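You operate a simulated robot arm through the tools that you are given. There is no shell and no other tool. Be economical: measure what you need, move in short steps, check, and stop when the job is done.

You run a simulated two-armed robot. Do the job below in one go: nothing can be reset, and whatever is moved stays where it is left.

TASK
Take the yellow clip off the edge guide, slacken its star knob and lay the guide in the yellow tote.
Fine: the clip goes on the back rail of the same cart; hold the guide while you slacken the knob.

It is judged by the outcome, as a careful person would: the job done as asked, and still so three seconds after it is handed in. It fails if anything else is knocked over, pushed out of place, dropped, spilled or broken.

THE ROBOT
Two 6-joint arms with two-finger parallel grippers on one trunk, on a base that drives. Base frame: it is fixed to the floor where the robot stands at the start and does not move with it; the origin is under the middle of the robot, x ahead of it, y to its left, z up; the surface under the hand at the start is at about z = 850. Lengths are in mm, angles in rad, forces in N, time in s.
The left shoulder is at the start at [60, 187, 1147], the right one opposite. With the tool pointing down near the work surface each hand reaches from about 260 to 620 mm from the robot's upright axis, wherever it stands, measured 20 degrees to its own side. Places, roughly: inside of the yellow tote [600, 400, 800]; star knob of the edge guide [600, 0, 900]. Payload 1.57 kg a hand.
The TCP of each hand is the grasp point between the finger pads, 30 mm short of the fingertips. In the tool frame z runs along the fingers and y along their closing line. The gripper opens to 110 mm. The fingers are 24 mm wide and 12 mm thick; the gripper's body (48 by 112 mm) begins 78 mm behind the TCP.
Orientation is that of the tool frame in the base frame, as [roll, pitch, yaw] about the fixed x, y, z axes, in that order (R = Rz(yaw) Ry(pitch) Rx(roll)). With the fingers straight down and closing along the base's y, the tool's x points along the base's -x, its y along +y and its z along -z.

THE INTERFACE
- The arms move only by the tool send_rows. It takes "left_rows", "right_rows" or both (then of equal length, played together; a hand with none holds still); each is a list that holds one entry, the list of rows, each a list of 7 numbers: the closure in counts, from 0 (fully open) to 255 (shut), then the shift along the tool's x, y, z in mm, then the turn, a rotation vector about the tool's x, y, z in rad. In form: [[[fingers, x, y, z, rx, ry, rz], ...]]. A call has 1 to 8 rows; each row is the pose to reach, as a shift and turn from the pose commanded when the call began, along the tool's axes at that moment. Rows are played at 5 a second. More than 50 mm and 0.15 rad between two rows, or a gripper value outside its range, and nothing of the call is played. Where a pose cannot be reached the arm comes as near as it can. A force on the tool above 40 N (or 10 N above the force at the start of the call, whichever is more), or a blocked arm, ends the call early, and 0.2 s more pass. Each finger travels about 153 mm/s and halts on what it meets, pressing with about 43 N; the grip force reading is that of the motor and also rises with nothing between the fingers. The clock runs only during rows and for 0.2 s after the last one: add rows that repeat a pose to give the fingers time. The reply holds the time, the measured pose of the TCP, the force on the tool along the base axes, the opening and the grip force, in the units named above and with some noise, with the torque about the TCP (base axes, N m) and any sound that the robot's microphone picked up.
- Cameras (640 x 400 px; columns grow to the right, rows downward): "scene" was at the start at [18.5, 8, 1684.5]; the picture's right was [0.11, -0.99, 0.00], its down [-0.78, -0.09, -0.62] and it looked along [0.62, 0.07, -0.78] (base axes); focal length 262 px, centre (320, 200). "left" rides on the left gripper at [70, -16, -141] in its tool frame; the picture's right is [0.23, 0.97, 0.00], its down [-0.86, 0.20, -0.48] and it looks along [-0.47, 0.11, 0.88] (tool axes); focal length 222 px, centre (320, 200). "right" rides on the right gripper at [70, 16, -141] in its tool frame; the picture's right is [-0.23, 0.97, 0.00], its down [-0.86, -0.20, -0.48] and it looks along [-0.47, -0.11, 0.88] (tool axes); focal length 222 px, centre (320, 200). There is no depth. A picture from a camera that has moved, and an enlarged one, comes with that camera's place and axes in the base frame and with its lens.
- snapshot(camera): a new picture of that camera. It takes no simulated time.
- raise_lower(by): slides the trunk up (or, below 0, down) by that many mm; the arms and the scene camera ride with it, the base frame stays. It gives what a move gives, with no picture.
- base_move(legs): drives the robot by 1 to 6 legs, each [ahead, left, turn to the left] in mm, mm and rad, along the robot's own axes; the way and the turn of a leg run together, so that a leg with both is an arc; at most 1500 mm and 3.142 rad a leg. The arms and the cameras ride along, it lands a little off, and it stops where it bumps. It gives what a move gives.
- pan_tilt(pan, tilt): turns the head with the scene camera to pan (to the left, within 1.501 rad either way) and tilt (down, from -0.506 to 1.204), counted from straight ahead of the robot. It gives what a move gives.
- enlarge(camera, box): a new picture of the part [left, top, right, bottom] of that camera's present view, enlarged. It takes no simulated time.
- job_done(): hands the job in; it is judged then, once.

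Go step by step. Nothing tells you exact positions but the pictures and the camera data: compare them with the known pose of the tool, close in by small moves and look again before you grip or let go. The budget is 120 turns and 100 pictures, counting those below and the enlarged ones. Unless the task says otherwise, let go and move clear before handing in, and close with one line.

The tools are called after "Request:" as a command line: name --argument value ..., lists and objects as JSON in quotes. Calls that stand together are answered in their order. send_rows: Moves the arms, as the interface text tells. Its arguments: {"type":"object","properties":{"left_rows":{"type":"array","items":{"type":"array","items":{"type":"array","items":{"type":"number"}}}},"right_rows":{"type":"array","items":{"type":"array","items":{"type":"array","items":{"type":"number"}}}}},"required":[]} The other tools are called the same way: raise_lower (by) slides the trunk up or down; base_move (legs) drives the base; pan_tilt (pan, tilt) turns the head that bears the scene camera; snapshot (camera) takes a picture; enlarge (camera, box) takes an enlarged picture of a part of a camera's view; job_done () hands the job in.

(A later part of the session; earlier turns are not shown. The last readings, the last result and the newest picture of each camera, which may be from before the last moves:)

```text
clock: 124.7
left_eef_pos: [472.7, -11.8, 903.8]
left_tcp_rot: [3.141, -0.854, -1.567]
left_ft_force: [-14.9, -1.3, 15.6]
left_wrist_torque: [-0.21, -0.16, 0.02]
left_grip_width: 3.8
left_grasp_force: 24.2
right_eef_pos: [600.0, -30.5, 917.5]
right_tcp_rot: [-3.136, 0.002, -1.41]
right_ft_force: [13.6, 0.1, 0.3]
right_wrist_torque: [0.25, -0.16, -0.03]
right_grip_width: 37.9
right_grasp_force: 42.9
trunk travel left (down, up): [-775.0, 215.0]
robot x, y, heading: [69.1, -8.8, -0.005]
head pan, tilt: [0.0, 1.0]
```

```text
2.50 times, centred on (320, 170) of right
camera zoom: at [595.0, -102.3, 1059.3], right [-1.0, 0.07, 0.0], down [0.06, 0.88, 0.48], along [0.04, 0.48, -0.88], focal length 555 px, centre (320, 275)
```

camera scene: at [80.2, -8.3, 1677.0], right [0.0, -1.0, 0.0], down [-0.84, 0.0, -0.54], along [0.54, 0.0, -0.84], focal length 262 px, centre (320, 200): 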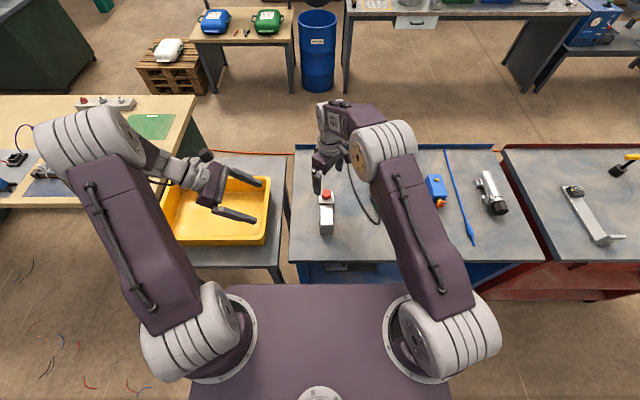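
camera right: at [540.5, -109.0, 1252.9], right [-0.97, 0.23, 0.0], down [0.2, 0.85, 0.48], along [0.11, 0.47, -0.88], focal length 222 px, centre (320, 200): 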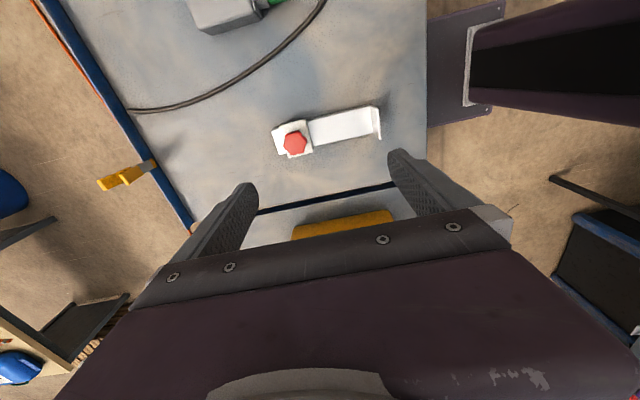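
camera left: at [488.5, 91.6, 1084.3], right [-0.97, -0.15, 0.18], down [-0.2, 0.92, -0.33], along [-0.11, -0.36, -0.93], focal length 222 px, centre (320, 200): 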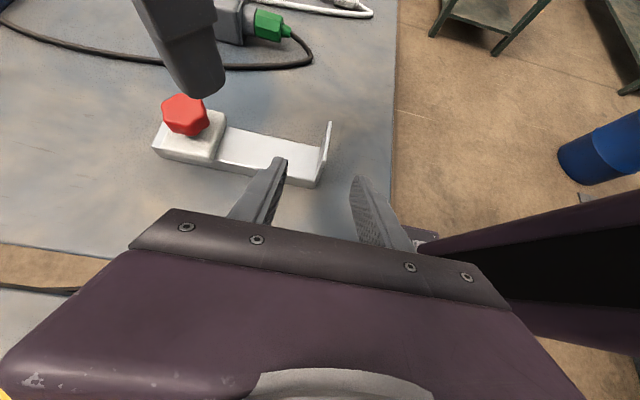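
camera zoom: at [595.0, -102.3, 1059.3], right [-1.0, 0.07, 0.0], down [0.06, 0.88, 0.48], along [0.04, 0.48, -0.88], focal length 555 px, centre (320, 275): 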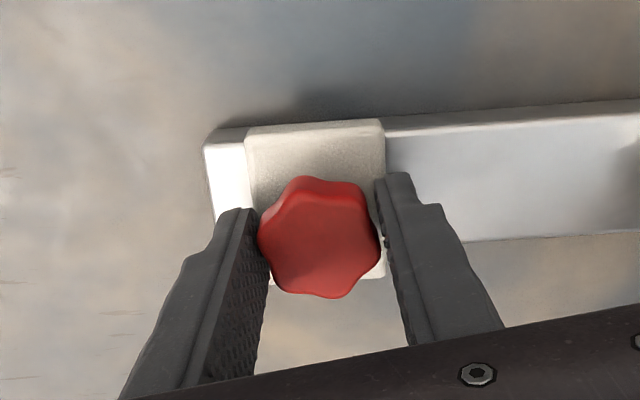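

The knob turned with the hand (0.8 rad). Continuing.

Request:
send_rows --right_rows '[[[255, 0, 0, 0, 0, 0, -0.13], [255, 0, 0, 0, 0, 0, -0.26], [255, 0, 0, 0, 0, 0, -0.39], [255, 0, 0, 0, 0, 0, -0.52], [255, 0, 0, 0, 0, 0, -0.65], [255, 0, 0, 0, 0, 0, -0.78], [255, 0, 0, 0, 0, 0, -0.91], [255, 0, 0, 0, 0, 0, -1.04]]]'

Request:
enlarge --camera "right" --box '[200, 90, 440, 250]'

```text
clock: 126.5
left_eef_pos: [472.3, -11.8, 904.1]
left_tcp_rot: [3.14, -0.854, -1.566]
left_ft_force: [-16.7, 3.2, 13.9]
left_wrist_torque: [0.05, -0.27, 0.23]
left_grip_width: 3.9
left_grasp_force: 24.3
right_eef_pos: [599.3, -30.7, 918.6]
right_tcp_rot: [-3.137, -0.004, -0.368]
right_ft_force: [16.9, -4.7, 4.2]
right_wrist_torque: [-0.02, 0.1, 0.02]
right_grip_width: 37.6
right_grasp_force: 42.8
trunk travel left (down, up): [-775.0, 215.0]
robot x, y, heading: [65.0, -5.3, -0.003]
head pan, tilt: [0.0, 1.0]
```

```text
2.50 times, centred on (320, 170) of right
camera zoom: at [658.4, -70.9, 1059.7], right [-0.56, -0.83, 0.0], down [-0.73, 0.49, 0.48], along [-0.39, 0.27, -0.88], focal length 555 px, centre (320, 275)
```

zoom: 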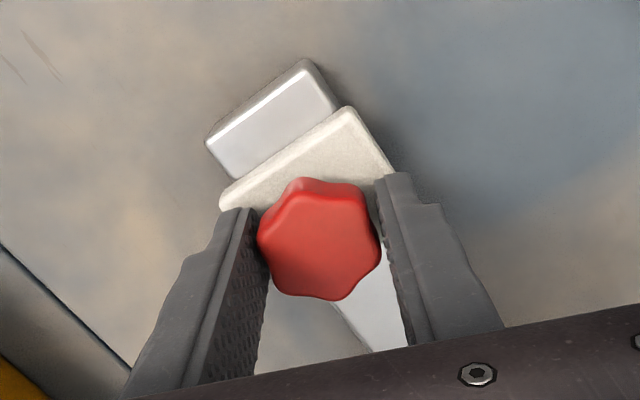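

Request:
send_rows --right_rows '[[[255, 0, 0, 0, 0, 0, -0.13], [255, 0, 0, 0, 0, 0, -0.26], [255, 0, 0, 0, 0, 0, -0.39], [255, 0, 0, 0, 0, 0, -0.52], [255, 0, 0, 0, 0, 0, -0.65], [255, 0, 0, 0, 0, 0, -0.78], [255, 0, 0, 0, 0, 0, -0.91], [255, 0, 0, 0, 0, 0, -0.91]]]'

Request:
snapshot --camera "right"

Request:
enlarge --camera "left" --box '[60, 40, 400, 240]'

```text
clock: 127.8
left_eef_pos: [468.8, -9.6, 902.8]
left_tcp_rot: [3.13, -0.855, -1.561]
left_ft_force: [-4.7, 9.9, 8.0]
left_wrist_torque: [0.01, -0.49, 0.91]
left_grip_width: 13.0
left_grasp_force: 29.7
right_eef_pos: [582.8, 2.6, 918.7]
right_tcp_rot: [3.103, -0.027, 0.332]
right_ft_force: [3.7, -5.5, 0.8]
right_wrist_torque: [0.17, 0.56, -0.1]
right_grip_width: 33.4
right_grasp_force: 41.0
right hand out of reach, approached as far as the arm can: row 5, 6
trunk travel left (down, up): [-775.0, 215.0]
robot x, y, heading: [68.0, -6.8, -0.001]
head pan, tilt: [0.0, 1.0]
stopped in row 6 (right hand): the force on the tool passed its limit at 42 N (the readings are from after the stop); the commanded pose is now the measured one
```

```text
31 pictures are left
camera right: at [649.0, 14.2, 1062.8], right [0.1, -0.99, 0.03], down [-0.89, -0.08, 0.45], along [-0.44, -0.07, -0.89], focal length 222 px, centre (320, 200)
```

right: 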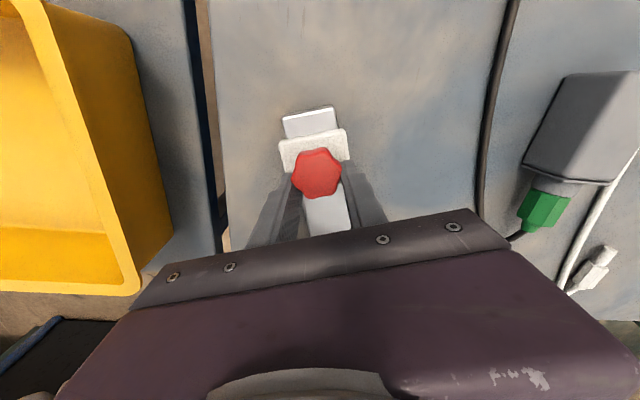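

```text
1.88 times, centred on (230, 140) of left
camera zoom: at [487.1, 50.6, 1047.2], right [-0.97, -0.15, 0.18], down [-0.2, 0.92, -0.33], along [-0.12, -0.36, -0.93], focal length 418 px, centre (489, 313)
```

zoom: 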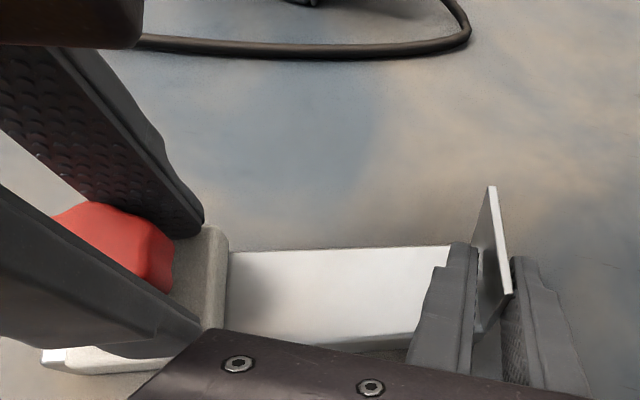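

The arm reached its limit and dragged the knob sideways a bit, which shows the guide is now slack and loose in one piece with its knob. I'll release the knob, lift the right hand away, and see how the guide sits in the left grip.

Request:
send_rows --right_rows '[[[200, 0, 0, 0, 0, 0, 0], [140, 0, 0, 0, 0, 0, 0], [90, 0, 0, 0, 0, 0, 0], [90, 0, 0, -20, 0, 0, 0], [90, 0, 0, -50, 0, 0, 0], [90, 0, 0, -90, 0, 0, 0], [90, 0, 0, -90, 0, 0, 0]]]'

Request:
snapshot --camera "right"

Request:
snapshot --camera "left"

Request:
snapshot --camera "scene"

```text
clock: 129.4
left_eef_pos: [469.8, -11.8, 901.9]
left_tcp_rot: [3.129, -0.855, -1.563]
left_ft_force: [-1.1, 0.8, 2.0]
left_wrist_torque: [0.05, -0.38, -0.12]
left_grip_width: 3.8
left_grasp_force: 24.9
right_eef_pos: [578.7, 5.1, 1007.6]
right_tcp_rot: [3.106, -0.027, 0.335]
right_ft_force: [0.3, 0.0, 0.4]
right_wrist_torque: [0.0, 0.05, -0.01]
right_grip_width: 71.0
right_grasp_force: 0.2
trunk travel left (down, up): [-775.0, 215.0]
robot x, y, heading: [66.8, -10.2, -0.0]
head pan, tilt: [0.0, 1.0]
```

```text
29 pictures are left
camera right: at [645.7, 16.6, 1152.6], right [0.1, -0.99, 0.03], down [-0.89, -0.08, 0.45], along [-0.44, -0.07, -0.89], focal length 222 px, centre (320, 200)
```

right: 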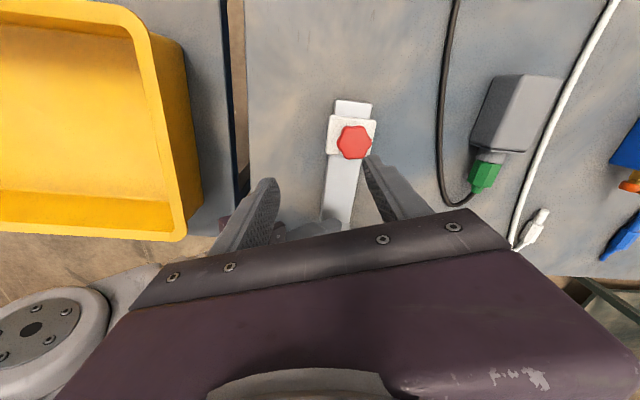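

```text
28 pictures are left
camera left: at [487.7, 48.9, 1047.1], right [-0.97, -0.15, 0.18], down [-0.2, 0.92, -0.33], along [-0.12, -0.36, -0.93], focal length 222 px, centre (320, 200)
```

left: 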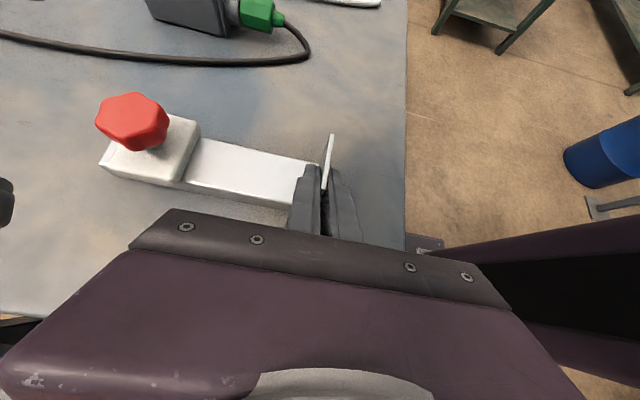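

```text
27 pictures are left
camera scene: at [80.6, -7.7, 1677.0], right [0.0, -1.0, 0.0], down [-0.84, 0.0, -0.54], along [0.54, 0.0, -0.84], focal length 262 px, centre (320, 200)
```

scene: 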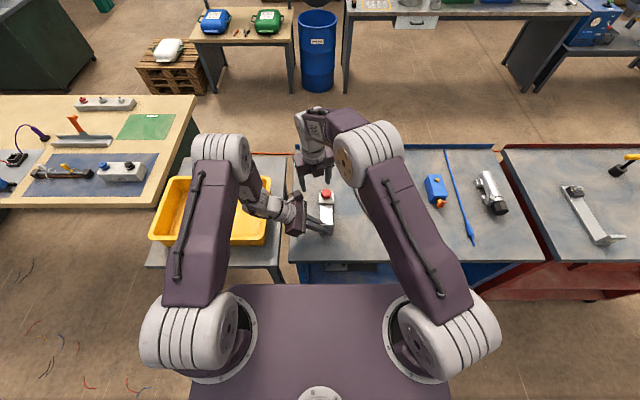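

The guide settled back straight in the left grip. I'll move the right hand up and well away.

Request:
send_rows --right_rows '[[[90, 0, 0, -45, 0, 0, 0.1], [90, 0, 0, -90, 0, 0, 0.2], [90, -20, 25, -120, 0, 0, 0.33], [90, -40, 55, -135, 0, 0, 0.46], [90, -60, 85, -150, 0, 0, 0.6], [90, -80, 115, -160, 0, 0, 0.74], [90, -100, 145, -160, 0, 0, 0.88], [90, -123, 169, -160, 0, 0, 1.0]]]'

Request:
send_rows --left_rows '[[[255, 0, 0, 0, 0, 0, 0], [255, 7.6, 0, -6.5, 0, 0, 0], [255, 15, 0, -13, 0, 0, 0], [255, 15, 0, -13, 0, 0, 0]]]'

Request:
snapshot --camera "left"

Request:
snapshot --camera "scene"

```text
clock: 131.2
left_eef_pos: [469.3, -12.1, 903.2]
left_tcp_rot: [3.132, -0.854, -1.564]
left_ft_force: [-0.4, 0.2, 1.8]
left_wrist_torque: [0.06, -0.42, 0.08]
left_grip_width: 3.9
left_grasp_force: 25.0
right_eef_pos: [512.1, -193.2, 1171.9]
right_tcp_rot: [-3.136, -0.041, -0.671]
right_ft_force: [-0.1, 0.7, -0.2]
right_wrist_torque: [0.0, -0.03, -0.02]
right_grip_width: 71.0
right_grasp_force: 0.0
trunk travel left (down, up): [-775.0, 215.0]
robot x, y, heading: [68.8, -6.0, -0.002]
head pan, tilt: [0.0, 1.0]
```

```text
clock: 132.2
left_eef_pos: [470.0, -12.3, 922.4]
left_tcp_rot: [3.127, -0.857, -1.562]
left_ft_force: [0.2, 0.4, -2.4]
left_wrist_torque: [0.03, 0.18, -0.03]
left_grip_width: 3.7
left_grasp_force: 24.6
right_eef_pos: [512.7, -191.5, 1171.3]
right_tcp_rot: [-3.135, -0.043, -0.665]
right_ft_force: [-0.7, -0.3, -0.6]
right_wrist_torque: [0.02, -0.01, 0.02]
right_grip_width: 71.3
right_grasp_force: 0.0
trunk travel left (down, up): [-775.0, 215.0]
robot x, y, heading: [65.0, -8.0, -0.003]
head pan, tilt: [0.0, 1.0]
```

```text
26 pictures are left
camera left: at [488.1, 48.9, 1066.3], right [-0.97, -0.15, 0.18], down [-0.2, 0.92, -0.33], along [-0.12, -0.36, -0.93], focal length 222 px, centre (320, 200)
```

left: 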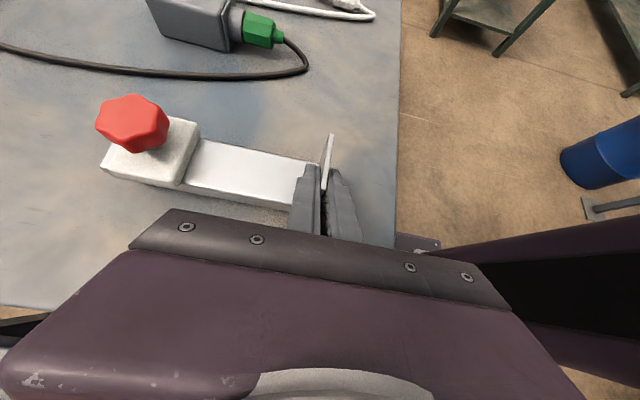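

```text
25 pictures are left
camera scene: at [81.7, -7.8, 1677.0], right [0.0, -1.0, 0.0], down [-0.84, 0.0, -0.54], along [0.54, 0.0, -0.84], focal length 262 px, centre (320, 200)
```

scene: 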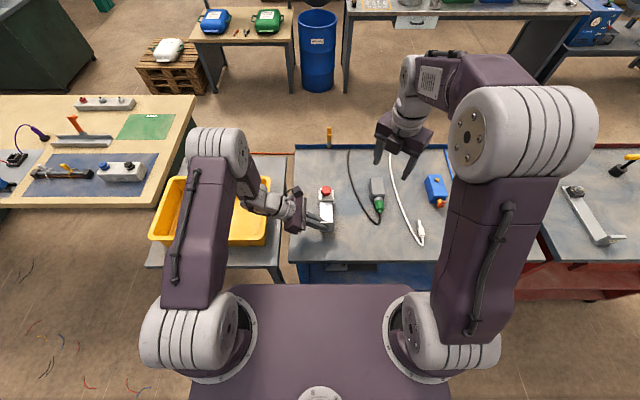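

The guide lifts freely, knob and all. I'll raise it about 150 mm and check before strafing left toward the tote.

Request:
send_rows --left_rows '[[[255, 19, 0, -16.5, 0, 0, 0], [255, 38, 0, -33, 0, 0, 0], [255, 57, 0, -49, 0, 0, 0], [255, 76, 0, -65.5, 0, 0, 0], [255, 95, 0, -82, 0, 0, 0], [255, 114, 0, -98, 0, 0, 0], [255, 114, 0, -98, 0, 0, 0]]]'

Request:
base_move --legs '[[0, 170, 0]]'

Request:
pan_tilt --pan 0.25 --tilt 1.0

Request:
snapshot --camera "scene"

Request:
snapshot --camera "left"

```text
clock: 133.8
left_eef_pos: [471.8, -13.9, 1071.2]
left_tcp_rot: [3.13, -0.855, -1.56]
left_ft_force: [0.2, 0.0, -2.5]
left_wrist_torque: [0.03, 0.23, -0.02]
left_grip_width: 3.9
left_grasp_force: 24.3
right_eef_pos: [513.5, -193.7, 1169.6]
right_tcp_rot: [-3.139, -0.044, -0.666]
right_ft_force: [0.2, -0.5, 0.6]
right_wrist_torque: [0.0, 0.0, 0.01]
right_grip_width: 71.1
right_grasp_force: 0.0
trunk travel left (down, up): [-775.0, 215.0]
robot x, y, heading: [68.6, -9.2, -0.007]
head pan, tilt: [0.0, 1.0]
```

```text
clock: 135.3
left_eef_pos: [471.4, 149.5, 1070.9]
left_tcp_rot: [3.13, -0.851, -1.563]
left_ft_force: [-0.9, -0.5, -2.3]
left_wrist_torque: [0.06, 0.19, 0.05]
left_grip_width: 3.6
left_grasp_force: 24.5
right_eef_pos: [513.2, -29.0, 1170.7]
right_tcp_rot: [-3.135, -0.043, -0.666]
right_ft_force: [0.0, 0.4, -0.7]
right_wrist_torque: [0.01, -0.01, 0.0]
right_grip_width: 71.3
right_grasp_force: 0.0
trunk travel left (down, up): [-775.0, 215.0]
robot x, y, heading: [70.2, 155.6, -0.006]
head pan, tilt: [0.0, 1.0]
```

```text
clock: 136.0
left_eef_pos: [470.7, 153.5, 1070.5]
left_tcp_rot: [3.131, -0.856, -1.562]
left_ft_force: [-0.2, 0.0, -2.3]
left_wrist_torque: [0.05, 0.24, 0.01]
left_grip_width: 3.9
left_grasp_force: 24.7
right_eef_pos: [512.9, -25.6, 1171.8]
right_tcp_rot: [-3.139, -0.045, -0.666]
right_ft_force: [0.7, -0.8, -0.9]
right_wrist_torque: [-0.01, -0.01, 0.0]
right_grip_width: 71.1
right_grasp_force: 0.0
trunk travel left (down, up): [-775.0, 215.0]
robot x, y, heading: [65.4, 155.5, -0.001]
head pan, tilt: [0.25, 1.0]
```

```text
24 pictures are left
camera scene: at [79.8, 176.5, 1677.0], right [0.24, -0.97, 0.0], down [-0.82, -0.21, -0.54], along [0.52, 0.13, -0.84], focal length 262 px, centre (320, 200)
```

scene: 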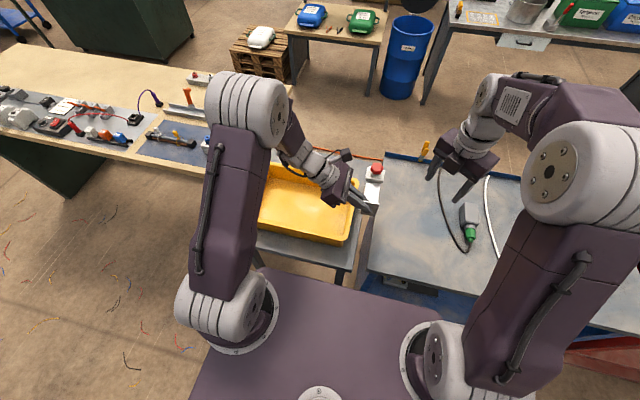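

```text
23 pictures are left
camera left: at [489.3, 214.2, 1214.7], right [-0.97, -0.15, 0.18], down [-0.2, 0.92, -0.33], along [-0.12, -0.36, -0.93], focal length 222 px, centre (320, 200)
```

left: 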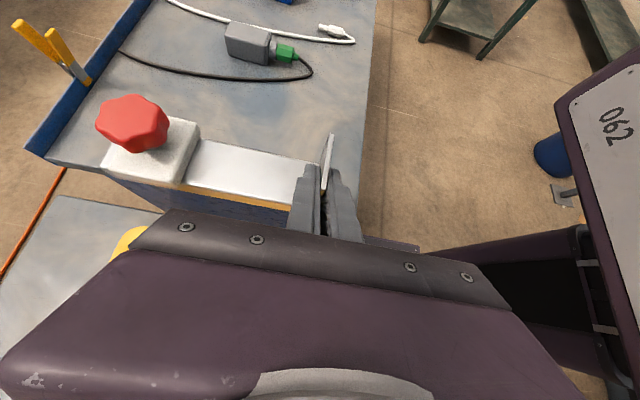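

Request:
base_move --legs '[[25, 170, 0]]'

Request:
snapshot --camera "left"

Request:
snapshot --camera "scene"

Request:
snapshot --camera "right"

```text
clock: 137.5
left_eef_pos: [497.1, 319.2, 1070.5]
left_tcp_rot: [3.128, -0.85, -1.562]
left_ft_force: [0.2, -0.7, -2.1]
left_wrist_torque: [0.07, 0.21, 0.01]
left_grip_width: 3.8
left_grasp_force: 24.6
right_eef_pos: [538.5, 141.2, 1169.7]
right_tcp_rot: [-3.134, -0.044, -0.667]
right_ft_force: [-0.2, -0.5, 0.2]
right_wrist_torque: [0.04, 0.03, -0.02]
right_grip_width: 71.2
right_grasp_force: 0.0
trunk travel left (down, up): [-775.0, 215.0]
robot x, y, heading: [93.2, 324.4, -0.001]
head pan, tilt: [0.25, 1.0]
```

```text
22 pictures are left
camera left: at [514.3, 380.2, 1215.0], right [-0.97, -0.15, 0.18], down [-0.2, 0.92, -0.33], along [-0.12, -0.35, -0.93], focal length 222 px, centre (320, 200)
```

left: 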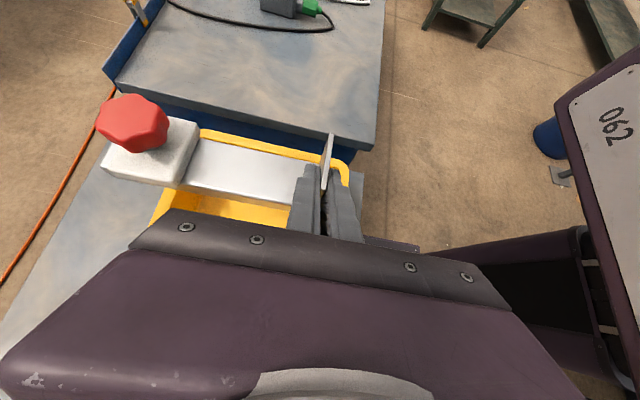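

```text
21 pictures are left
camera scene: at [104.6, 340.8, 1677.0], right [0.24, -0.97, 0.0], down [-0.82, -0.2, -0.54], along [0.52, 0.13, -0.84], focal length 262 px, centre (320, 200)
```

scene: 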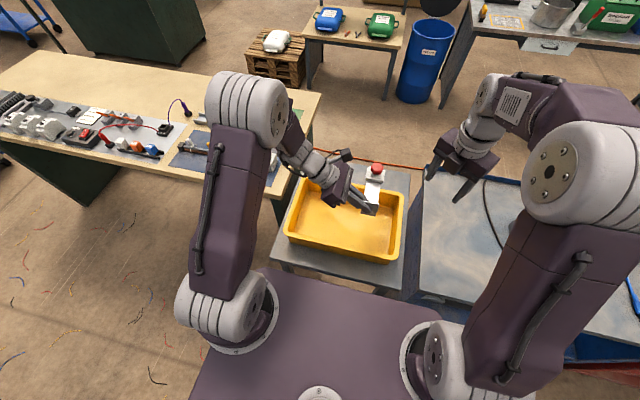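

```text
20 pictures are left
camera right: at [578.5, 87.9, 1315.3], right [-0.78, -0.63, -0.02], down [-0.57, 0.69, 0.44], along [-0.27, 0.35, -0.9], focal length 222 px, centre (320, 200)
```

right: 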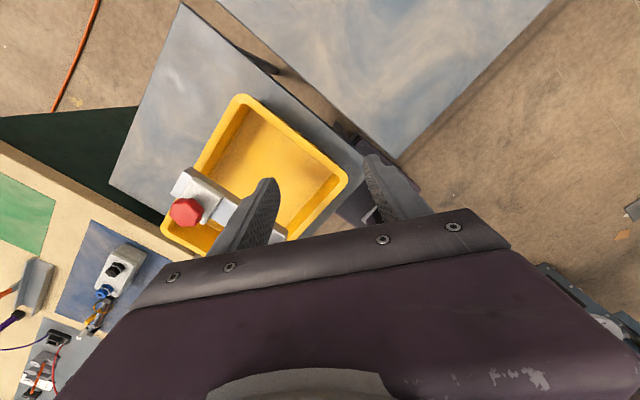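

The tote rim spans about x 440–680, y 183–533 at z≈905, so the 167 mm guide fits best lengthwise along y. I'll turn the guide 90° counter-clockwise in the air, so the hand then comes from the robot's side.

Request:
send_rows --left_rows '[[[255, 2, -6, 2, 0.109, 0, -0.095], [255, 3, -12, 4, 0.219, 0, -0.19], [255, 5, -18, 6, 0.328, 0, -0.285], [255, 6, -25, 8, 0.438, 0, -0.38], [255, 8, -31, 9, 0.547, 0, -0.475], [255, 10, -37, 11, 0.656, 0, -0.57], [255, 11, -44, 13, 0.766, 0, -0.665], [255, 13, -50, 15, 0.875, 0, -0.76]]]'

Request:
snapshot --camera "scene"

```text
clock: 139.3
left_eef_pos: [580.4, 354.6, 1088.6]
left_tcp_rot: [3.085, -0.835, -0.405]
left_ft_force: [-0.2, 0.4, -2.1]
left_wrist_torque: [-0.18, 0.11, 0.02]
left_grip_width: 3.7
left_grasp_force: 24.6
left hand out of reach, approached as far as the arm can: row 7, 8
right_eef_pos: [540.0, 144.9, 1171.2]
right_tcp_rot: [-3.137, -0.044, -0.665]
right_ft_force: [0.4, 0.4, -0.2]
right_wrist_torque: [-0.09, 0.02, -0.02]
right_grip_width: 71.1
right_grasp_force: 0.0
trunk travel left (down, up): [-775.0, 215.0]
robot x, y, heading: [94.4, 322.3, 0.002]
head pan, tilt: [0.25, 1.0]
```

```text
19 pictures are left
camera scene: at [105.9, 346.9, 1677.0], right [0.25, -0.97, 0.0], down [-0.82, -0.21, -0.54], along [0.52, 0.13, -0.84], focal length 262 px, centre (320, 200)
```

scene: 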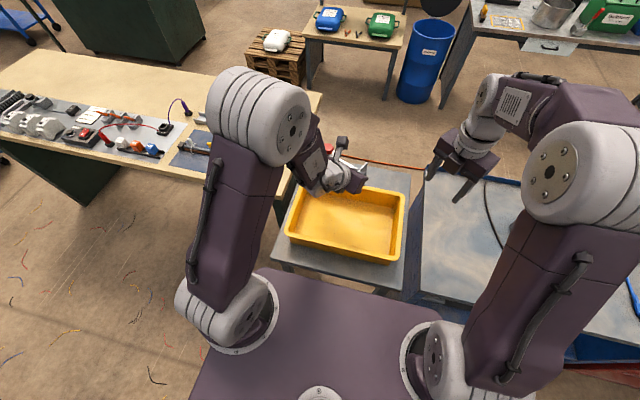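

The wrist runs out of range for that turn, so a straight-down grip across the bar will be safer for laying it in the tote. I'll turn the guide back and return to the cart, set it down where it was, and re-grip it vertically.

Request:
send_rows --left_rows '[[[255, -4, 0, -5, -0.109, 0, 0.095], [255, -9, 0, -10, -0.219, 0, 0.19], [255, -13, 1, -15, -0.328, 0, 0.285], [255, -18, 1, -20, -0.438, 0, 0.38], [255, -22, 1, -25, -0.547, 0, 0.475], [255, -26, 1, -30, -0.656, 0, 0.57], [255, -31, 1.5, -35, -0.766, 0, 0.665], [255, -35, 1.6, -40.6, -0.875, 0, 0.76]]]'

Request:
base_move --legs '[[-25, -350, 0]]'

Request:
snapshot --camera "left"

```text
clock: 141.1
left_eef_pos: [528.7, 373.8, 1089.0]
left_tcp_rot: [3.125, -0.855, -1.562]
left_ft_force: [0.3, 0.5, -1.6]
left_wrist_torque: [0.02, 0.2, -0.02]
left_grip_width: 3.8
left_grasp_force: 25.0
right_eef_pos: [540.4, 143.4, 1171.4]
right_tcp_rot: [-3.137, -0.045, -0.665]
right_ft_force: [-0.4, -0.6, 0.1]
right_wrist_torque: [0.02, 0.0, 0.0]
right_grip_width: 71.3
right_grasp_force: 0.1
trunk travel left (down, up): [-775.0, 215.0]
robot x, y, heading: [94.5, 332.2, -0.001]
head pan, tilt: [0.25, 1.0]
```

```text
clock: 143.4
left_eef_pos: [504.9, 33.2, 1089.0]
left_tcp_rot: [3.129, -0.856, -1.556]
left_ft_force: [0.0, -0.1, -2.3]
left_wrist_torque: [0.04, 0.22, 0.01]
left_grip_width: 3.9
left_grasp_force: 25.0
right_eef_pos: [513.3, -198.6, 1171.5]
right_tcp_rot: [-3.139, -0.045, -0.661]
right_ft_force: [-0.2, -0.4, 0.0]
right_wrist_torque: [-0.02, -0.02, -0.03]
right_grip_width: 71.3
right_grasp_force: 0.0
trunk travel left (down, up): [-775.0, 215.0]
robot x, y, heading: [67.6, -18.2, 0.002]
head pan, tilt: [0.25, 1.0]
```

```text
18 pictures are left
camera left: at [522.3, 94.1, 1233.2], right [-0.97, -0.15, 0.18], down [-0.21, 0.92, -0.33], along [-0.12, -0.36, -0.93], focal length 222 px, centre (320, 200)
```

left: 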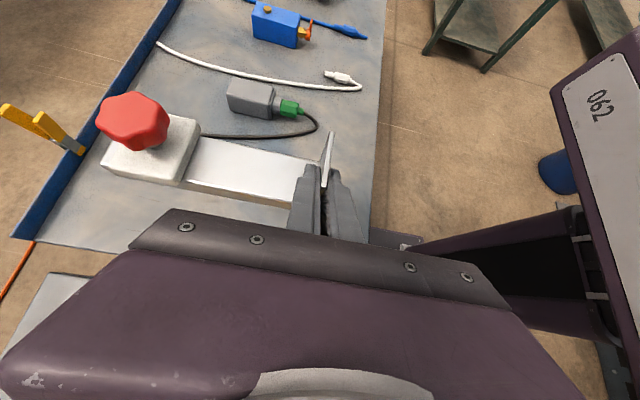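

Request:
send_rows --left_rows '[[[255, -24, 5, 28, 0, 0, 0], [255, -48, 10, 55, 0, 0, 0], [255, -72, 15, 83, 0, 0, 0], [255, -96, 20, 110, 0, 0, 0], [255, -112, 25, 129, 0, 0, 0], [255, -120, 25, 136, 0, 0, 0], [255, -123, 25, 139, 0, 0, 0], [255, -124, 25, 140, 0, 0, 0]]]'

Request:
enlarge --camera "left" --box '[60, 60, 400, 260]'

```text
clock: 145.2
left_eef_pos: [479.1, 6.6, 904.2]
left_tcp_rot: [3.13, -0.855, -1.557]
left_ft_force: [-0.1, -0.5, -1.5]
left_wrist_torque: [0.05, 0.19, -0.01]
left_grip_width: 3.7
left_grasp_force: 24.8
right_eef_pos: [514.3, -200.3, 1170.5]
right_tcp_rot: [-3.137, -0.043, -0.662]
right_ft_force: [0.2, 0.5, -0.4]
right_wrist_torque: [-0.01, -0.04, -0.03]
right_grip_width: 71.2
right_grasp_force: 0.0
trunk travel left (down, up): [-775.0, 215.0]
robot x, y, heading: [69.2, -14.3, 0.0]
head pan, tilt: [0.25, 1.0]
```

```text
1.88 times, centred on (230, 160) of left
camera zoom: at [495.8, 68.8, 1048.2], right [-0.97, -0.15, 0.18], down [-0.21, 0.92, -0.33], along [-0.12, -0.36, -0.93], focal length 418 px, centre (489, 275)
```

zoom: 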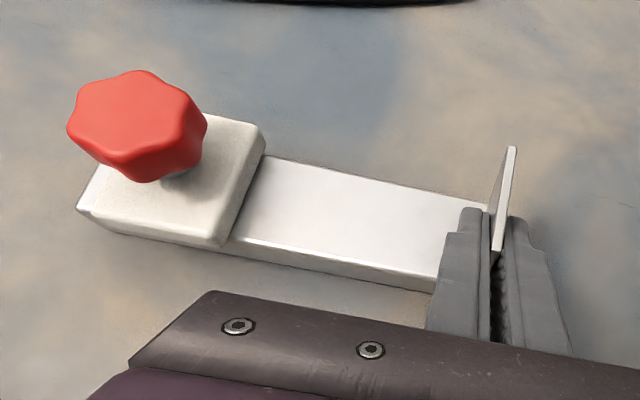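

Request:
send_rows --left_rows '[[[255, -1, 0, 0.9, 0, 0, 0], [255, -2, 0, 1.8, 0, 0, 0], [255, -2, 0, 1.8, 0, 0, 0]]]'

```text
clock: 146.0
left_eef_pos: [478.4, 8.9, 901.0]
left_tcp_rot: [3.131, -0.857, -1.56]
left_ft_force: [1.0, 1.1, 3.4]
left_wrist_torque: [0.19, -0.69, 0.25]
left_grip_width: 3.9
left_grasp_force: 25.5
right_eef_pos: [512.4, -197.5, 1169.6]
right_tcp_rot: [-3.138, -0.046, -0.662]
right_ft_force: [0.2, -0.2, -0.3]
right_wrist_torque: [-0.03, 0.0, 0.02]
right_grip_width: 71.0
right_grasp_force: 0.1
trunk travel left (down, up): [-775.0, 215.0]
robot x, y, heading: [70.7, -17.0, -0.0]
head pan, tilt: [0.25, 1.0]
```

The guide is down on the cart. I'll open and retreat along the tool axis.

Request:
send_rows --left_rows '[[[220, 0, 0, 0, 0, 0, 0], [170, 0, 0, 0, 0, 0, 0], [130, 0, 0, 0, 0, 0, 0], [130, 0, 0, -30, 0, 0, 0], [130, 0, 0, -75, 0, 0, 0], [130, 0, 0, -120, 0, 0, 0], [60, 0, 0, -165, 0, 0, 0], [0, 0, 0, -200, 0, 0, 0]]]'

Request:
send_rows --left_rows '[[[0, 20, 0, -20, 0, -0.145, 0], [0, 40, 0, -40, 0, -0.29, 0], [0, 60, 0, -50, 0, -0.435, 0], [0, 80, 0, -60, 0, -0.58, 0], [0, 80, 0, -60, 0, -0.725, 0], [0, 80, 0, -60, 0, -0.857, 0], [0, 80, 0, -60, 0, -0.857, 0]]]'

Request:
send_rows --left_rows '[[[0, 0, 0, 0, 0, 0, 0.147], [0, 0, 0, 0, 0, 0, 0.294], [0, 0, 0, 0, 0, 0, 0.441], [0, 0, 0, 0, 0, 0, 0.588], [0, 0, 0, 0, 0, 0, 0.735], [0, 0, 0, 0, 0, 0, 0.882], [0, 0, 0, 0, 0, 0, 1.029], [0, 0, 0, 0, 0, 0, 1.176]]]'

Request:
send_rows --left_rows '[[[0, 0, 0, 0, 0, 0, 0.13], [0, 0, 0, 0, 0, 0, 0.26], [0, 0, 0, 0, 0, 0, 0.392], [0, 0, 0, 0, 0, 0, 0.392]]]'

Request:
snapshot --camera "scene"

Request:
snapshot --camera "left"

```text
clock: 147.8
left_eef_pos: [477.4, 158.4, 1030.3]
left_tcp_rot: [3.129, -0.855, -1.555]
left_ft_force: [-0.8, -0.1, -0.3]
left_wrist_torque: [-0.01, -0.03, 0.0]
left_grip_width: 109.8
left_grasp_force: 0.1
right_eef_pos: [513.4, -198.9, 1171.0]
right_tcp_rot: [-3.137, -0.044, -0.664]
right_ft_force: [-0.7, -0.3, 0.1]
right_wrist_torque: [-0.02, 0.02, -0.01]
right_grip_width: 70.9
right_grasp_force: 0.0
trunk travel left (down, up): [-775.0, 215.0]
robot x, y, heading: [69.0, -18.3, -0.002]
head pan, tilt: [0.25, 1.0]
```

```text
clock: 149.4
left_eef_pos: [478.2, 151.9, 1132.3]
left_tcp_rot: [3.136, 0.002, -1.567]
left_ft_force: [0.2, -0.5, 0.3]
left_wrist_torque: [0.0, -0.02, 0.0]
left_grip_width: 110.0
left_grasp_force: 0.0
right_eef_pos: [514.5, -199.0, 1171.4]
right_tcp_rot: [-3.135, -0.047, -0.661]
right_ft_force: [0.0, -0.8, -0.1]
right_wrist_torque: [-0.01, -0.02, -0.02]
right_grip_width: 71.2
right_grasp_force: 0.0
trunk travel left (down, up): [-775.0, 215.0]
robot x, y, heading: [68.7, -19.7, 0.001]
head pan, tilt: [0.25, 1.0]
```

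```text
clock: 151.2
left_eef_pos: [478.5, 150.3, 1131.6]
left_tcp_rot: [3.137, -0.007, -2.743]
left_ft_force: [0.3, -0.6, 0.8]
left_wrist_torque: [0.0, 0.0, 0.01]
left_grip_width: 109.9
left_grasp_force: 0.2
right_eef_pos: [514.5, -199.4, 1171.4]
right_tcp_rot: [-3.136, -0.043, -0.662]
right_ft_force: [0.5, 0.3, -0.2]
right_wrist_torque: [0.0, -0.03, 0.03]
right_grip_width: 71.3
right_grasp_force: 0.0
trunk travel left (down, up): [-775.0, 215.0]
robot x, y, heading: [65.3, -17.4, -0.0]
head pan, tilt: [0.25, 1.0]
```

```text
clock: 152.2
left_eef_pos: [479.0, 151.7, 1131.3]
left_tcp_rot: [3.14, -0.008, -3.136]
left_ft_force: [-0.2, -0.6, -0.3]
left_wrist_torque: [0.0, 0.01, 0.04]
left_grip_width: 110.1
left_grasp_force: 0.0
right_eef_pos: [514.4, -199.3, 1171.3]
right_tcp_rot: [-3.137, -0.043, -0.661]
right_ft_force: [0.1, -0.2, 0.4]
right_wrist_torque: [0.01, -0.02, 0.0]
right_grip_width: 71.3
right_grasp_force: 0.0
trunk travel left (down, up): [-775.0, 215.0]
robot x, y, heading: [71.9, -21.4, 0.003]
head pan, tilt: [0.25, 1.0]
```

```text
16 pictures are left
camera scene: at [79.6, 0.2, 1677.0], right [0.25, -0.97, 0.0], down [-0.81, -0.21, -0.54], along [0.52, 0.13, -0.84], focal length 262 px, centre (320, 200)
```

scene: 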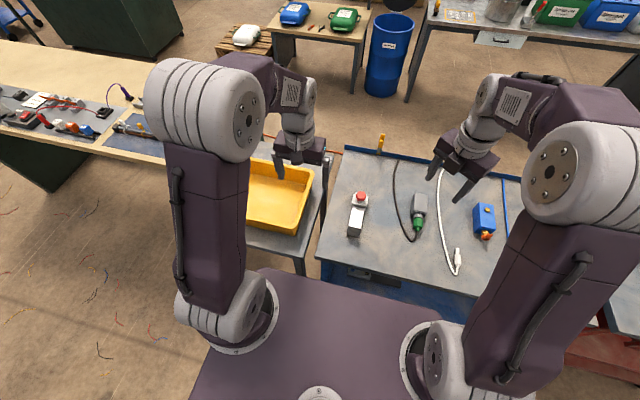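

```text
15 pictures are left
camera left: at [410.7, 134.4, 1273.1], right [-0.23, 0.97, 0.0], down [0.86, 0.2, 0.47], along [0.46, 0.11, -0.88], focal length 222 px, centre (320, 200)
```

left: 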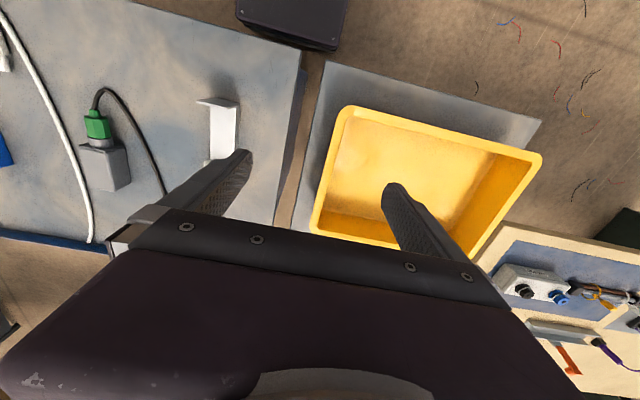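

The guide sits on the cart, centred at about y=−9 with the bar's free section at x 480–580. I'll move the right hand further out and bring the left hand over the bar, pointing straight down.

Request:
send_rows --right_rows '[[[90, 15, 35, 0, 0, 0, 0], [90, 33, 75, 0, 0, 0, 0], [90, 33, 75, 0, 0, 0, 0], [90, 33, 75, 0, 0, 0, 0], [90, 33, 75, 0, 0, 0, 0], [90, 33, 75, 0, 0, 0, 0]]]' --left_rows '[[[0, -10, -10, 0, 0, 0, 0], [0, -30, -45, 20, 0, 0, 0], [0, -50, -90, 40, 0, 0, 0], [0, -74, -130, 70, 0, 0, 0], [0, -74, -161, 100, 0, 0, 0], [0, -74, -161, 110, 0, 0, 0]]]'

Request:
snapshot --camera "left"

```text
refused: row 3 steps farther than a row can; nothing moved
```

```text
14 pictures are left
camera left: at [410.7, 134.4, 1273.1], right [-0.23, 0.97, 0.0], down [0.86, 0.2, 0.47], along [0.46, 0.11, -0.88], focal length 222 px, centre (320, 200)
```

left: 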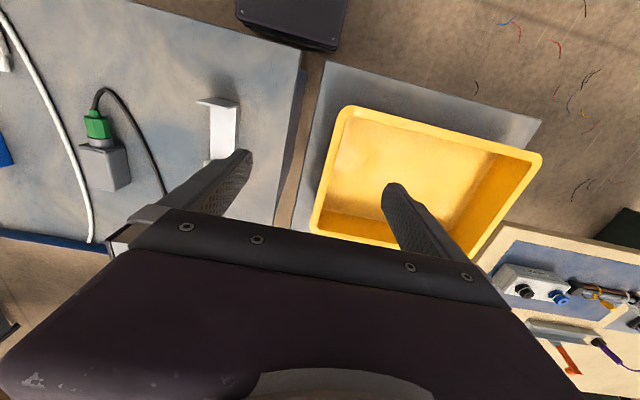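

That call was refused because one step was too long; I'll resend it with smaller steps.

Request:
send_rows --right_rows '[[[90, 15, 35, 0, 0, 0, 0], [90, 33, 75, 0, 0, 0, 0], [90, 33, 75, 0, 0, 0, 0], [90, 33, 75, 0, 0, 0, 0], [90, 33, 75, 0, 0, 0, 0], [90, 33, 75, 0, 0, 0, 0], [90, 33, 75, 0, 0, 0, 0], [90, 33, 75, 0, 0, 0, 0]]]' --left_rows '[[[0, -10, -20, 10, 0, 0, 0], [0, -22, -48, 20, 0, 0, 0], [0, -34, -76, 30, 0, 0, 0], [0, -46, -104, 45, 0, 0, 0], [0, -60, -132, 60, 0, 0, 0], [0, -74, -161, 80, 0, 0, 0], [0, -74, -161, 100, 0, 0, 0], [0, -74, -161, 100, 0, 0, 0]]]'

Request:
snapshot --camera "left"

```text
clock: 154.0
left_eef_pos: [552.3, -8.7, 1029.6]
left_tcp_rot: [3.141, -0.01, -3.135]
left_ft_force: [-0.3, -0.4, 0.3]
left_wrist_torque: [-0.03, 0.04, -0.01]
left_grip_width: 110.3
left_grasp_force: 0.1
right_eef_pos: [495.4, -278.5, 1172.5]
right_tcp_rot: [-3.136, -0.043, -0.66]
right_ft_force: [0.6, -0.5, -0.3]
right_wrist_torque: [-0.01, -0.01, 0.0]
right_grip_width: 70.9
right_grasp_force: 0.1
trunk travel left (down, up): [-775.0, 215.0]
robot x, y, heading: [68.0, -16.7, -0.001]
head pan, tilt: [0.25, 1.0]
```

```text
13 pictures are left
camera left: at [484.0, -25.4, 1170.5], right [-0.23, 0.97, 0.0], down [0.86, 0.2, 0.47], along [0.46, 0.11, -0.88], focal length 222 px, centre (320, 200)
```

left: 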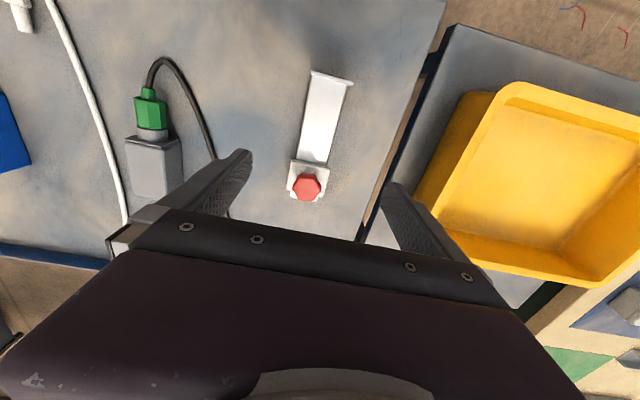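

Bar centre is at y≈−12 and the base plate begins at x≈583. I'll descend with the fingers either side of the bar and grip.

Request:
send_rows --left_rows '[[[30, -3, -3, 40, 0, 0, 0], [60, -3, -3, 80, 0, 0, 0], [60, -3, -3, 110, 0, 0, 0], [60, -3, -3, 130, 0, 0, 0], [60, -3, -3, 143, 0, 0, 0], [60, -3, -3, 143, 0, 0, 0]]]'

Request:
snapshot --camera "left"

```text
clock: 155.4
left_eef_pos: [555.7, -11.6, 886.6]
left_tcp_rot: [3.138, -0.005, -3.133]
left_ft_force: [-0.9, 0.4, -0.2]
left_wrist_torque: [0.03, 0.03, 0.0]
left_grip_width: 84.3
left_grasp_force: 0.1
right_eef_pos: [494.6, -278.7, 1172.5]
right_tcp_rot: [-3.137, -0.044, -0.662]
right_ft_force: [0.6, 0.6, 0.3]
right_wrist_torque: [0.02, -0.01, -0.01]
right_grip_width: 71.5
right_grasp_force: 0.1
trunk travel left (down, up): [-775.0, 215.0]
robot x, y, heading: [66.4, -12.9, -0.002]
head pan, tilt: [0.25, 1.0]
```

```text
12 pictures are left
camera left: at [486.9, -28.8, 1028.2], right [-0.23, 0.97, 0.0], down [0.86, 0.2, 0.47], along [0.46, 0.11, -0.88], focal length 222 px, centre (320, 200)
```

left: 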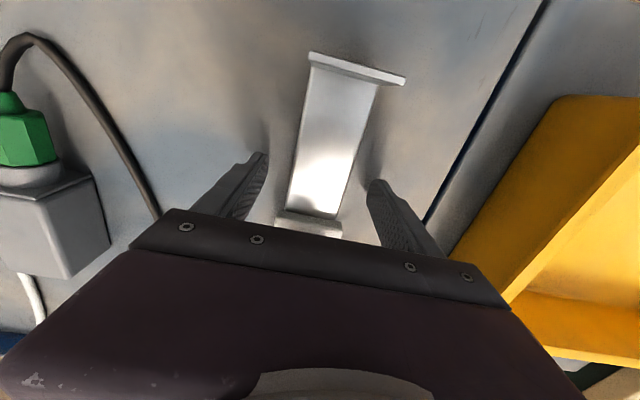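

Request:
send_rows --left_rows '[[[100, 0, 0, 0, 0, 0, 0], [140, 0, 0, 0, 0, 0, 0], [180, 0, 0, 0, 0, 0, 0], [255, 0, 0, 0, 0, 0, 0], [255, 0, 0, 0, 0, 0, 0]]]'

Request:
send_rows --left_rows '[[[255, 0, 0, -10, 0, 0, 0], [255, 0, 0, -40, 0, 0, 0], [255, 0, 0, -75, 0, 0, 0], [255, 0, 0, -110, 0, 0, 0], [255, 0, 0, -145, 0, 0, 0], [255, 0, 0, -180, 0, 0, 0], [255, 0, 0, -180, 0, 0, 0]]]'

Request:
snapshot --camera "left"

```text
clock: 156.6
left_eef_pos: [556.2, -10.9, 887.4]
left_tcp_rot: [3.141, -0.01, -3.135]
left_ft_force: [0.1, 0.9, -0.5]
left_wrist_torque: [0.06, -0.08, -0.05]
left_grip_width: 44.6
left_grasp_force: 42.8
right_eef_pos: [494.8, -279.6, 1173.4]
right_tcp_rot: [-3.135, -0.043, -0.662]
right_ft_force: [-0.4, -0.3, -0.5]
right_wrist_torque: [0.0, -0.01, -0.04]
right_grip_width: 71.1
right_grasp_force: 0.1
trunk travel left (down, up): [-775.0, 215.0]
robot x, y, heading: [67.5, -18.6, 0.005]
head pan, tilt: [0.25, 1.0]
```

```text
clock: 158.2
left_eef_pos: [556.2, -13.5, 1067.6]
left_tcp_rot: [3.139, -0.01, -3.136]
left_ft_force: [0.5, 0.3, -1.2]
left_wrist_torque: [0.01, 0.07, 0.01]
left_grip_width: 44.5
left_grasp_force: 42.7
right_eef_pos: [495.0, -280.0, 1171.0]
right_tcp_rot: [-3.138, -0.044, -0.662]
right_ft_force: [0.0, -0.5, 0.3]
right_wrist_torque: [0.01, -0.02, 0.01]
right_grip_width: 71.1
right_grasp_force: 0.1
trunk travel left (down, up): [-775.0, 215.0]
robot x, y, heading: [68.1, -18.7, 0.003]
head pan, tilt: [0.25, 1.0]
```

```text
11 pictures are left
camera left: at [488.7, -30.1, 1208.4], right [-0.23, 0.97, 0.0], down [0.86, 0.2, 0.47], along [0.46, 0.11, -0.88], focal length 222 px, centre (320, 200)
```

left: 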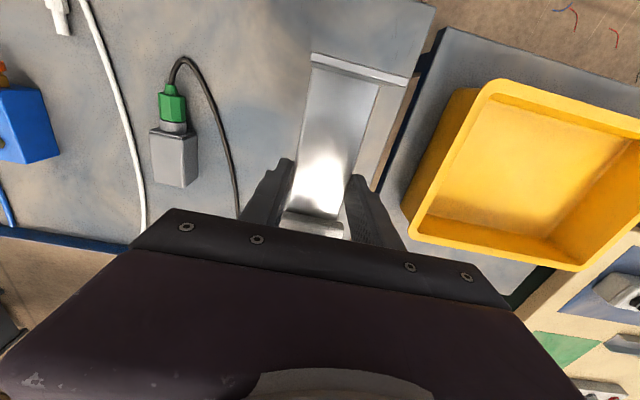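

The guide is securely held, straight down. I'll strafe to the tote and turn the guide lengthwise along y.

Request:
base_move --legs '[[5, 372, 0]]'

Request:
send_rows --left_rows '[[[255, 0, 0, 0, 0, 0, -0.147], [255, 0, 0, 0, 0, 0, -0.294], [255, 0, 0, 0, 0, 0, -0.441], [255, 0, 0, 0, 0, 0, -0.588], [255, 0, 0, 0, 0, 0, -0.735], [255, 0, 0, 0, 0, 0, -0.882], [255, 0, 0, 0, 0, 0, -1.029], [255, 0, 0, 0, 0, 0, -1.176]]]'

Request:
send_rows --left_rows '[[[255, 0, 0, 0, 0, 0, -0.13], [255, 0, 0, 0, 0, 0, -0.26], [255, 0, 0, 0, 0, 0, -0.392], [255, 0, 0, 0, 0, 0, -0.392]]]'

Request:
snapshot --camera "left"

Request:
snapshot --camera "scene"

```text
clock: 160.5
left_eef_pos: [561.4, 361.2, 1067.6]
left_tcp_rot: [3.137, -0.008, -3.135]
left_ft_force: [-0.7, 1.0, -3.5]
left_wrist_torque: [0.02, 0.05, -0.04]
left_grip_width: 44.2
left_grasp_force: 42.8
right_eef_pos: [498.7, 96.1, 1171.4]
right_tcp_rot: [-3.136, -0.043, -0.663]
right_ft_force: [-0.4, -0.5, 0.0]
right_wrist_torque: [0.03, 0.0, -0.03]
right_grip_width: 71.3
right_grasp_force: 0.0
trunk travel left (down, up): [-775.0, 215.0]
robot x, y, heading: [78.8, 356.1, 0.003]
head pan, tilt: [0.25, 1.0]
```

```text
clock: 162.3
left_eef_pos: [560.7, 362.9, 1066.5]
left_tcp_rot: [3.131, -0.003, -1.956]
left_ft_force: [-0.4, -0.8, -1.6]
left_wrist_torque: [-0.05, 0.01, -0.04]
left_grip_width: 44.0
left_grasp_force: 43.2
right_eef_pos: [499.7, 97.3, 1172.2]
right_tcp_rot: [-3.136, -0.042, -0.662]
right_ft_force: [0.1, -0.1, -0.6]
right_wrist_torque: [0.01, -0.02, 0.02]
right_grip_width: 71.3
right_grasp_force: 0.0
trunk travel left (down, up): [-775.0, 215.0]
robot x, y, heading: [75.0, 358.8, 0.005]
head pan, tilt: [0.25, 1.0]
```

```text
clock: 163.3
left_eef_pos: [559.2, 362.6, 1067.3]
left_tcp_rot: [3.132, 0.0, -1.566]
left_ft_force: [-0.7, -0.4, -2.8]
left_wrist_torque: [-0.04, -0.01, -0.02]
left_grip_width: 44.3
left_grasp_force: 43.2
right_eef_pos: [498.6, 96.3, 1171.6]
right_tcp_rot: [-3.135, -0.044, -0.66]
right_ft_force: [-0.5, 0.7, -0.2]
right_wrist_torque: [-0.02, 0.02, 0.0]
right_grip_width: 71.2
right_grasp_force: 0.1
trunk travel left (down, up): [-775.0, 215.0]
robot x, y, heading: [72.5, 359.4, 0.007]
head pan, tilt: [0.25, 1.0]
```

```text
10 pictures are left
camera left: at [578.3, 292.6, 1207.7], right [-0.97, -0.23, 0.01], down [-0.2, 0.85, 0.48], along [-0.12, 0.47, -0.88], focal length 222 px, centre (320, 200)
```

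left: 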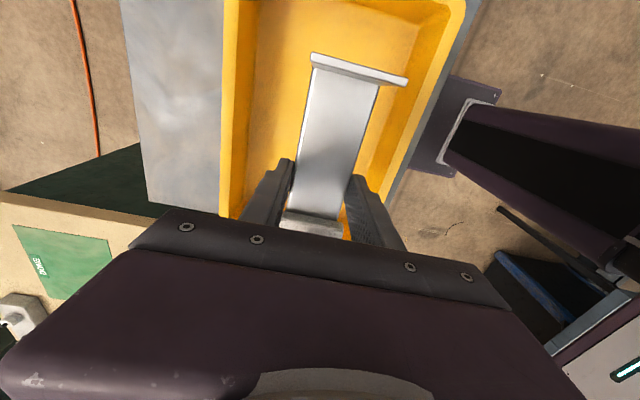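

```text
9 pictures are left
camera scene: at [84.0, 375.6, 1677.0], right [0.25, -0.97, 0.0], down [-0.81, -0.21, -0.54], along [0.52, 0.14, -0.84], focal length 262 px, centre (320, 200)
```

scene: 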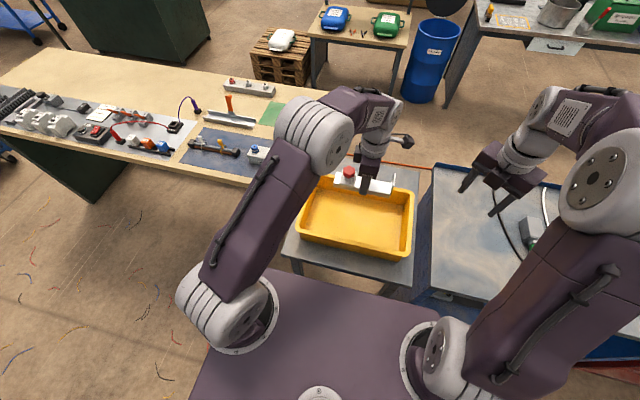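

The guide is centred over the tote. I'll lower it in.

Request:
send_rows --left_rows '[[[255, 0, 0, 35, 0, 0, 0], [255, 0, 0, 75, 0, 0, 0], [255, 0, 0, 115, 0, 0, 0], [255, 0, 0, 150, 0, 0, 0], [255, 0, 0, 180, 0, 0, 0], [255, 0, 0, 195, 0, 0, 0], [255, 0, 0, 195, 0, 0, 0]]]'

Request:
snapshot --camera "left"

Request:
enlarge --camera "scene" --box '[280, 130, 430, 270]'

```text
clock: 164.9
left_eef_pos: [559.9, 363.1, 872.1]
left_tcp_rot: [3.131, 0.002, -1.568]
left_ft_force: [0.3, -0.4, -2.7]
left_wrist_torque: [-0.03, 0.01, -0.01]
left_grip_width: 44.5
left_grasp_force: 43.0
right_eef_pos: [498.5, 96.3, 1171.6]
right_tcp_rot: [-3.136, -0.044, -0.663]
right_ft_force: [0.3, 0.2, 0.1]
right_wrist_torque: [0.03, 0.0, -0.01]
right_grip_width: 71.0
right_grasp_force: 0.0
trunk travel left (down, up): [-775.0, 215.0]
robot x, y, heading: [71.0, 358.8, 0.004]
head pan, tilt: [0.25, 1.0]
```

```text
8 pictures are left
camera left: at [578.4, 292.8, 1012.0], right [-0.97, -0.23, 0.01], down [-0.2, 0.85, 0.48], along [-0.12, 0.47, -0.88], focal length 222 px, centre (320, 200)
```

left: 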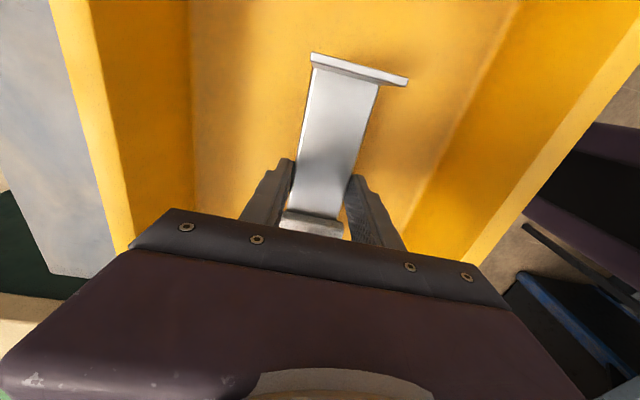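

```text
2.86 times, centred on (355, 200) of scene
camera zoom: at [83.8, 375.6, 1677.0], right [0.25, -0.97, 0.0], down [-0.81, -0.21, -0.54], along [0.52, 0.14, -0.84], focal length 748 px, centre (220, 200)
```

zoom: 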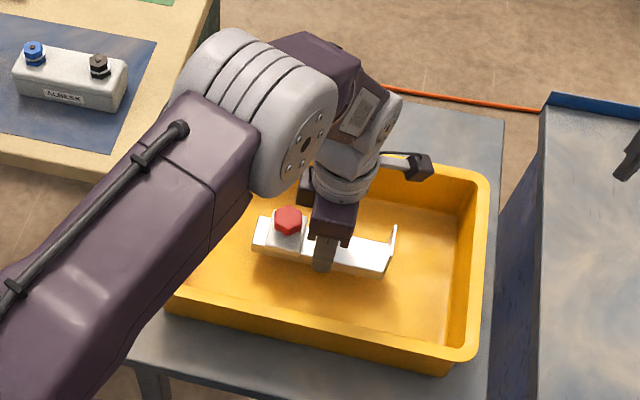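

Well inside the walls. Continuing down slowly to the floor.

Request:
send_rows --left_rows '[[[255, 0, 0, 5, 0, 0, 0], [255, 0, 0, 10, 0, 0, 0], [255, 0, 0, 14, 0, 0, 0], [255, 0, 0, 18, 0, 0, 0], [255, 0, 0, 22, 0, 0, 0], [255, 0, 0, 26, 0, 0, 0], [255, 0, 0, 29, 0, 0, 0], [255, 0, 0, 32, 0, 0, 0]]]'

```text
clock: 166.7
left_eef_pos: [559.2, 363.2, 841.7]
left_tcp_rot: [3.138, -0.001, -1.565]
left_ft_force: [-1.4, 0.7, 12.7]
left_wrist_torque: [-1.22, -0.25, -0.08]
left_grip_width: 44.3
left_grasp_force: 42.9
right_eef_pos: [497.3, 97.1, 1172.7]
right_tcp_rot: [-3.137, -0.046, -0.661]
right_ft_force: [1.0, -0.3, 0.3]
right_wrist_torque: [-0.01, 0.04, -0.03]
right_grip_width: 71.2
right_grasp_force: 0.2
trunk travel left (down, up): [-775.0, 215.0]
robot x, y, heading: [71.9, 359.2, 0.003]
head pan, tilt: [0.25, 1.0]
```

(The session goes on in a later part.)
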